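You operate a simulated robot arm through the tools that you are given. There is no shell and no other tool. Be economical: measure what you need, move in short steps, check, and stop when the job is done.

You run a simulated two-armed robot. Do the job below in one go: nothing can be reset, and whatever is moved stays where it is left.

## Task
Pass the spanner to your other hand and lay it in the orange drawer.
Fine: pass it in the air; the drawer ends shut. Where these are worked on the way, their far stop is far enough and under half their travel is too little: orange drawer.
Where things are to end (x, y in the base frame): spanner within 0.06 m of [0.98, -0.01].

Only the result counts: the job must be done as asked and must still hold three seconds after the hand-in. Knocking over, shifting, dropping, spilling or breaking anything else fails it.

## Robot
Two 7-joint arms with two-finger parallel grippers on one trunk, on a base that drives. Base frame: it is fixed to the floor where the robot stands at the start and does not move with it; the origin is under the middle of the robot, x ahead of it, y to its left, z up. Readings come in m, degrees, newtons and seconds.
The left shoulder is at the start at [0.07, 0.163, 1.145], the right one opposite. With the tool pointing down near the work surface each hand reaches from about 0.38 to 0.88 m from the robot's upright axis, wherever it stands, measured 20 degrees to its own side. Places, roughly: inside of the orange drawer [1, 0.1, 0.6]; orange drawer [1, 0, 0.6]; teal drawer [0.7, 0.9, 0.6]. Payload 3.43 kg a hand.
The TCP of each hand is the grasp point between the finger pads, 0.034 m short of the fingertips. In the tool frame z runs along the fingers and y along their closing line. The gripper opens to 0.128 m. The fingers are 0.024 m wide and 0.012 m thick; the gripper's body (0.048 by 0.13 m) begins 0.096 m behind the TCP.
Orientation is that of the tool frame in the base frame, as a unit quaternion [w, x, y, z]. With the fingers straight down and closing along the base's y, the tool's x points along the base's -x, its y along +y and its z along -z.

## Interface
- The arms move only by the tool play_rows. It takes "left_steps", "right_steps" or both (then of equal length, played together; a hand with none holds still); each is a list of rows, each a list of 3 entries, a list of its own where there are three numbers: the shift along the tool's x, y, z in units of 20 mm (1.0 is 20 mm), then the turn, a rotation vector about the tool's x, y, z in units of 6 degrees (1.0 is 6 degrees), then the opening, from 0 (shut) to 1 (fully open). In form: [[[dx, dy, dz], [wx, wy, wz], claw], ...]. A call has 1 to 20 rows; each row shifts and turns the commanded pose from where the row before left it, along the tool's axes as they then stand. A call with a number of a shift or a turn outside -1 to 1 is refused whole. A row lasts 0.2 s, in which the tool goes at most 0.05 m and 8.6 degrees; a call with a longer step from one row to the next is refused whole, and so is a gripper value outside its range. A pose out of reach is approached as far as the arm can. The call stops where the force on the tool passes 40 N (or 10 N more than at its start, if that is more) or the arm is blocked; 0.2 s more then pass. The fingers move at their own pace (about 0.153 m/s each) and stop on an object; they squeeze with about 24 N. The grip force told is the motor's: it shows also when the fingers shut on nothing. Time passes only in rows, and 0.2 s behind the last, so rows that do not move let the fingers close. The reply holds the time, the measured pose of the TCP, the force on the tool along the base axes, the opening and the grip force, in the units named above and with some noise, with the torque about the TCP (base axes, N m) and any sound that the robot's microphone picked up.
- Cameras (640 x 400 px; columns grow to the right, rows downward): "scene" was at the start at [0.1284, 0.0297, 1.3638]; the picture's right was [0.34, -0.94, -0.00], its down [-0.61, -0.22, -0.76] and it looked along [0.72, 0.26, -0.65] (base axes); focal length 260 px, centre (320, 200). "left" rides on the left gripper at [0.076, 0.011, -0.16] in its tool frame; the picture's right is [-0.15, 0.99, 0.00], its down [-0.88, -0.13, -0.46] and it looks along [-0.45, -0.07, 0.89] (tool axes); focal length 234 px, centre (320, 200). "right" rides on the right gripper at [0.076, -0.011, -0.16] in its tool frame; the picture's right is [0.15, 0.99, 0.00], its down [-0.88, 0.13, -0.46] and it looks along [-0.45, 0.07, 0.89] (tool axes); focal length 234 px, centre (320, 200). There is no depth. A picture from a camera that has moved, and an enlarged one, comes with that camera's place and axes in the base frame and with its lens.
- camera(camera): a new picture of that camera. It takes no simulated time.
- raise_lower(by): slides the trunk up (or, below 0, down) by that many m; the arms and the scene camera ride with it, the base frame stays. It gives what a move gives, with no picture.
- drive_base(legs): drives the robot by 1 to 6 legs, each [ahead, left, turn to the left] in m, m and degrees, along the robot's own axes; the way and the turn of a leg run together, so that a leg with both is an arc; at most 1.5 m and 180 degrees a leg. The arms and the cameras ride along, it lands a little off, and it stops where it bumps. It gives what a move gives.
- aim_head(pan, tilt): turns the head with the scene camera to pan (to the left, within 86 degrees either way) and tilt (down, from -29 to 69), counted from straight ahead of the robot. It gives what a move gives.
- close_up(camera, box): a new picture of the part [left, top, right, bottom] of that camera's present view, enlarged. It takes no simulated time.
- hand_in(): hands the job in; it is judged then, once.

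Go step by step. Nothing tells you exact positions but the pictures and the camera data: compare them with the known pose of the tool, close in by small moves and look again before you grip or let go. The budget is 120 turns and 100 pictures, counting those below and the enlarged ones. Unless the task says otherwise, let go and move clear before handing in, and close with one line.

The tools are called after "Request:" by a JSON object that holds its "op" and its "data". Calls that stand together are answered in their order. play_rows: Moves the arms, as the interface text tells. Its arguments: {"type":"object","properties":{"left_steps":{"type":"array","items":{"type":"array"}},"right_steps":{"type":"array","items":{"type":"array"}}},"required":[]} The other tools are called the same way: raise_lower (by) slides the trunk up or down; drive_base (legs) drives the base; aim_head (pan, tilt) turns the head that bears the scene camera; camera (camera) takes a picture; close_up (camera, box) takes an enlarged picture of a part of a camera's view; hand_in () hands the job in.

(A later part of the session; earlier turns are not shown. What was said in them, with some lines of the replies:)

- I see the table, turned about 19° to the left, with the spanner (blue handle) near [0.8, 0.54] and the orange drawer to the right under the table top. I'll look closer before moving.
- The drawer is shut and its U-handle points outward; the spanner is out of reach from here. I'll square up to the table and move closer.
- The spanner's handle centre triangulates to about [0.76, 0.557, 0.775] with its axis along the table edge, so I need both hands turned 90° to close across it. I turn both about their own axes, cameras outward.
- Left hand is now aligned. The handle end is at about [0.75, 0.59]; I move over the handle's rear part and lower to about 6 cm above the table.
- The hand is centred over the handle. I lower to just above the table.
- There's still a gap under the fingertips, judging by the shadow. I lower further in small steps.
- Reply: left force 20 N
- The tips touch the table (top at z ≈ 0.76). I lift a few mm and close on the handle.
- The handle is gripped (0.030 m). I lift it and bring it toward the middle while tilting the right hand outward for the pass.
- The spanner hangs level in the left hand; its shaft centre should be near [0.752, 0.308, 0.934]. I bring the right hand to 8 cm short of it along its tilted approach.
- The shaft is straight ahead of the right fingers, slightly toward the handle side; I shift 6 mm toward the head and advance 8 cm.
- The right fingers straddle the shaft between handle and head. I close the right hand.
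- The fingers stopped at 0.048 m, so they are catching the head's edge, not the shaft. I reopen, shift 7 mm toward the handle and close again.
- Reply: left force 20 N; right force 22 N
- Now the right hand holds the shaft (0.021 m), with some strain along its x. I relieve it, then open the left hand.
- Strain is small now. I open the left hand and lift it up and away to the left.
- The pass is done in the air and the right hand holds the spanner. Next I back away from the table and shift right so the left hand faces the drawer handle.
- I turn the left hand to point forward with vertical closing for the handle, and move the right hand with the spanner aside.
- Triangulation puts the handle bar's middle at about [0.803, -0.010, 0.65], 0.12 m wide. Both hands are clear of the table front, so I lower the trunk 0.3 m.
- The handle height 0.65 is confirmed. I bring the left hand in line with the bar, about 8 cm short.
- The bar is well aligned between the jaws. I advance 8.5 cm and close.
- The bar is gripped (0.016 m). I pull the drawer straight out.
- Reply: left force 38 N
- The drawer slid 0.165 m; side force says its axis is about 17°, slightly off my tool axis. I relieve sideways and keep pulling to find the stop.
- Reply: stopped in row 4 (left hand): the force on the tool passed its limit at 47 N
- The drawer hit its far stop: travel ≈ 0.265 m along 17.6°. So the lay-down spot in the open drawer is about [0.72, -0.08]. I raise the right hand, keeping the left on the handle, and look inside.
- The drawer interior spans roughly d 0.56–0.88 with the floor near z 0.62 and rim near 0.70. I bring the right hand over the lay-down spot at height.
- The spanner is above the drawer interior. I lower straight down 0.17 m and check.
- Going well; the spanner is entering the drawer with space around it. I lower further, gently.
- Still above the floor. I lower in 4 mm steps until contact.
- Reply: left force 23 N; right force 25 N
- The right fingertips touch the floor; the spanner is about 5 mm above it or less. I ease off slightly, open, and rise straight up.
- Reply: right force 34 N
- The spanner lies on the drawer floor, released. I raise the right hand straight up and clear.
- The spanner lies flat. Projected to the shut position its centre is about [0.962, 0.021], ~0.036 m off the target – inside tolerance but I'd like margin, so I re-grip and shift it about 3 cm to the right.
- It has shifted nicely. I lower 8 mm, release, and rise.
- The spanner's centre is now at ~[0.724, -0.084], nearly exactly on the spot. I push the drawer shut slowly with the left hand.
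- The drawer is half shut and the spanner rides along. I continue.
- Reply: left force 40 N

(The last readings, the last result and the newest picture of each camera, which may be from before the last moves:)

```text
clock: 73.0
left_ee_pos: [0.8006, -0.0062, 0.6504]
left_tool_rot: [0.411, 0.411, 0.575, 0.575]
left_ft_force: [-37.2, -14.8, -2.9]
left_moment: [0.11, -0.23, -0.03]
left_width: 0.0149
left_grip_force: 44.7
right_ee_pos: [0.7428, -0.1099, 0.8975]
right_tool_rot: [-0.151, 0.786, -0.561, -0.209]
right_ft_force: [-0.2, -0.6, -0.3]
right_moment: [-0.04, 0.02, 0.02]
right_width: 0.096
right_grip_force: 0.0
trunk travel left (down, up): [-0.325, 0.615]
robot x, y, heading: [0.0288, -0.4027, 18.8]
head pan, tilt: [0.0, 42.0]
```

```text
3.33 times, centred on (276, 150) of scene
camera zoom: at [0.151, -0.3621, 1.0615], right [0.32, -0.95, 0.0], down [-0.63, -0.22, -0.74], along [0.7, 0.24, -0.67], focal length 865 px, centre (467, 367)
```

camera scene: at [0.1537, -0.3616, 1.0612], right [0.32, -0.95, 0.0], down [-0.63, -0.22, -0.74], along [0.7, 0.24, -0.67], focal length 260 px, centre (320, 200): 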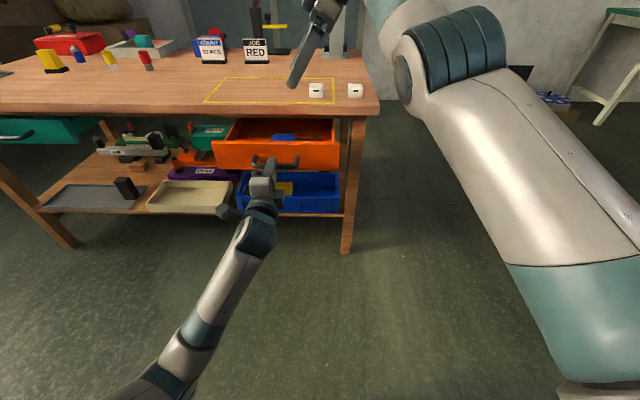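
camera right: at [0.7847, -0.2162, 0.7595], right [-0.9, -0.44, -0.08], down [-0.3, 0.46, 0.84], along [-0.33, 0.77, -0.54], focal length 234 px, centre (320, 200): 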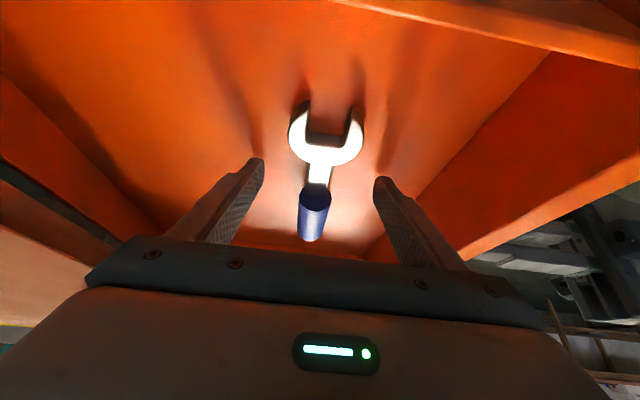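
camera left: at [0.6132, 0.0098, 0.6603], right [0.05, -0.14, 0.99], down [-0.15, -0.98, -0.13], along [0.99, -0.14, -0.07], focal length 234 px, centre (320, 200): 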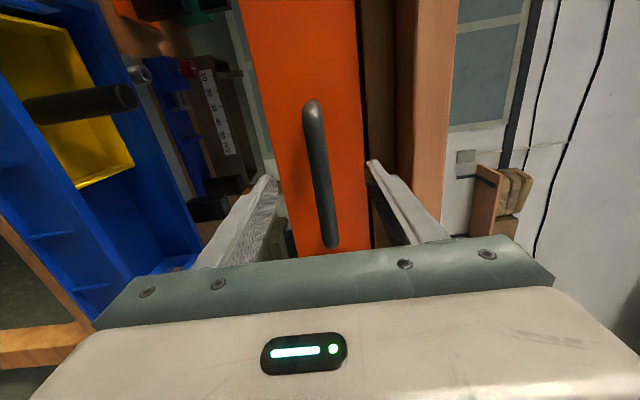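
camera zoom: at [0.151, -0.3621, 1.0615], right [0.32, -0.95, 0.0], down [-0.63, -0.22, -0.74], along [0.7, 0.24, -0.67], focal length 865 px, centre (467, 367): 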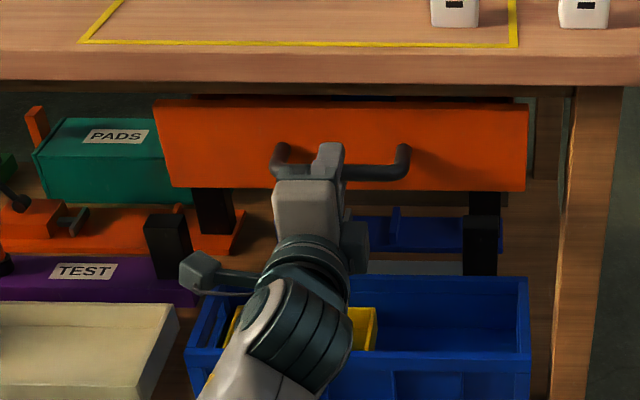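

The drawer is against its closed stop (40 N push). I ease off, open the left hand and back away straight.

Request:
{"op": "play_rows", "data": {"left_steps": [[[0, 0, 0], [0, 0, 0], 0.2], [[0, 0, 0], [0, 0, 0], 0.5], [[0, 0, 0], [0, 0, 0], 0.5], [[0, 0, -0.5], [0, 0, 0], 0.5], [[0, 0, -1], [0, 0, 0], 0.5], [[0, 0, -1], [0, 0, 0], 0.5], [[0, 0, -1], [0, 0, 0], 0.5], [[0, 0, -1], [0, 0, 0], 0.5], [[0, 0, -1], [0, 0, 0], 0.5], [[0, 0, -1], [0, 0, 0], 0.5], [[0, 0, -1], [0, 0, 0], 0.5]]}}

Request:
{"op": "close_up", "data": {"camera": "scene", "box": [180, 90, 372, 210]}}

Request:
{"op": "camera", "data": {"camera": "scene"}}

```text
clock: 75.4
left_ee_pos: [0.66, -0.0566, 0.6492]
left_tool_rot: [0.411, 0.411, 0.575, 0.576]
left_ft_force: [0.3, 0.1, 0.4]
left_moment: [-0.01, -0.02, 0.02]
left_width: 0.0642
left_grip_force: 0.0
right_ee_pos: [0.7438, -0.1098, 0.8944]
right_tool_rot: [-0.151, 0.786, -0.561, -0.211]
right_ft_force: [-0.3, 0.1, -0.4]
right_moment: [-0.04, 0.0, 0.05]
right_width: 0.0959
right_grip_force: 0.0
trunk travel left (down, up): [-0.325, 0.615]
robot x, y, heading: [0.0287, -0.4051, 18.9]
head pan, tilt: [0.0, 42.0]
```

```text
3.33 times, centred on (276, 150) of scene
camera zoom: at [0.1533, -0.3613, 1.0613], right [0.32, -0.95, 0.0], down [-0.63, -0.22, -0.74], along [0.7, 0.24, -0.67], focal length 865 px, centre (467, 367)
```

zoom: 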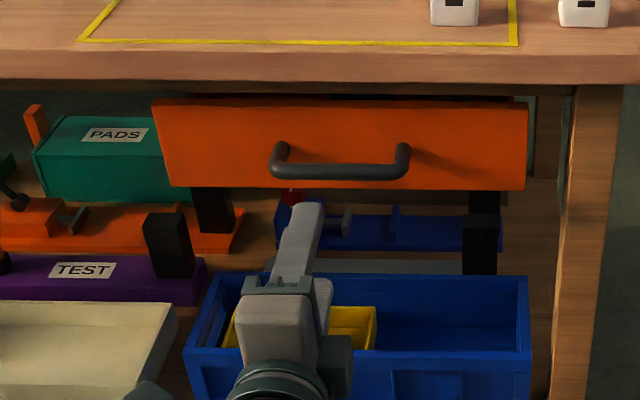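

```text
36 pictures are left
camera scene: at [0.1533, -0.3613, 1.0613], right [0.32, -0.95, 0.0], down [-0.63, -0.22, -0.74], along [0.7, 0.24, -0.67], focal length 260 px, centre (320, 200)
```

scene: 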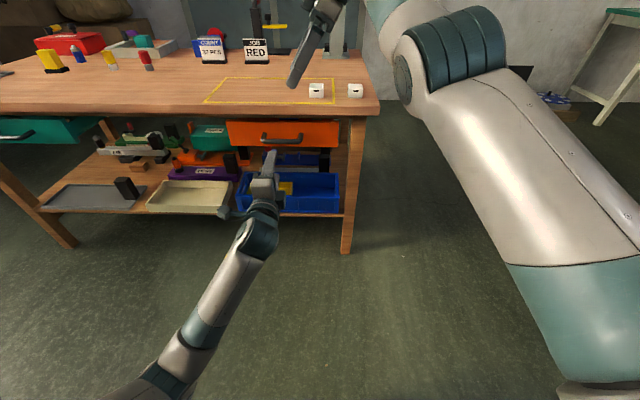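

The drawer looks exactly as it did shut at the start, both hands are open and clear, and nothing else has moved. I hand in.

Request:
{"op": "hand_in", "data": {}}

```text
The job is handed in.
```

I passed the spanner from the left hand to the right in the air, laid it in the orange drawer and pushed the drawer shut. It should now rest at about [0.976, -0.004], roughly 1 cm from the target; I worked that out from its last position before the drawer closed, not from seeing it afterwards.
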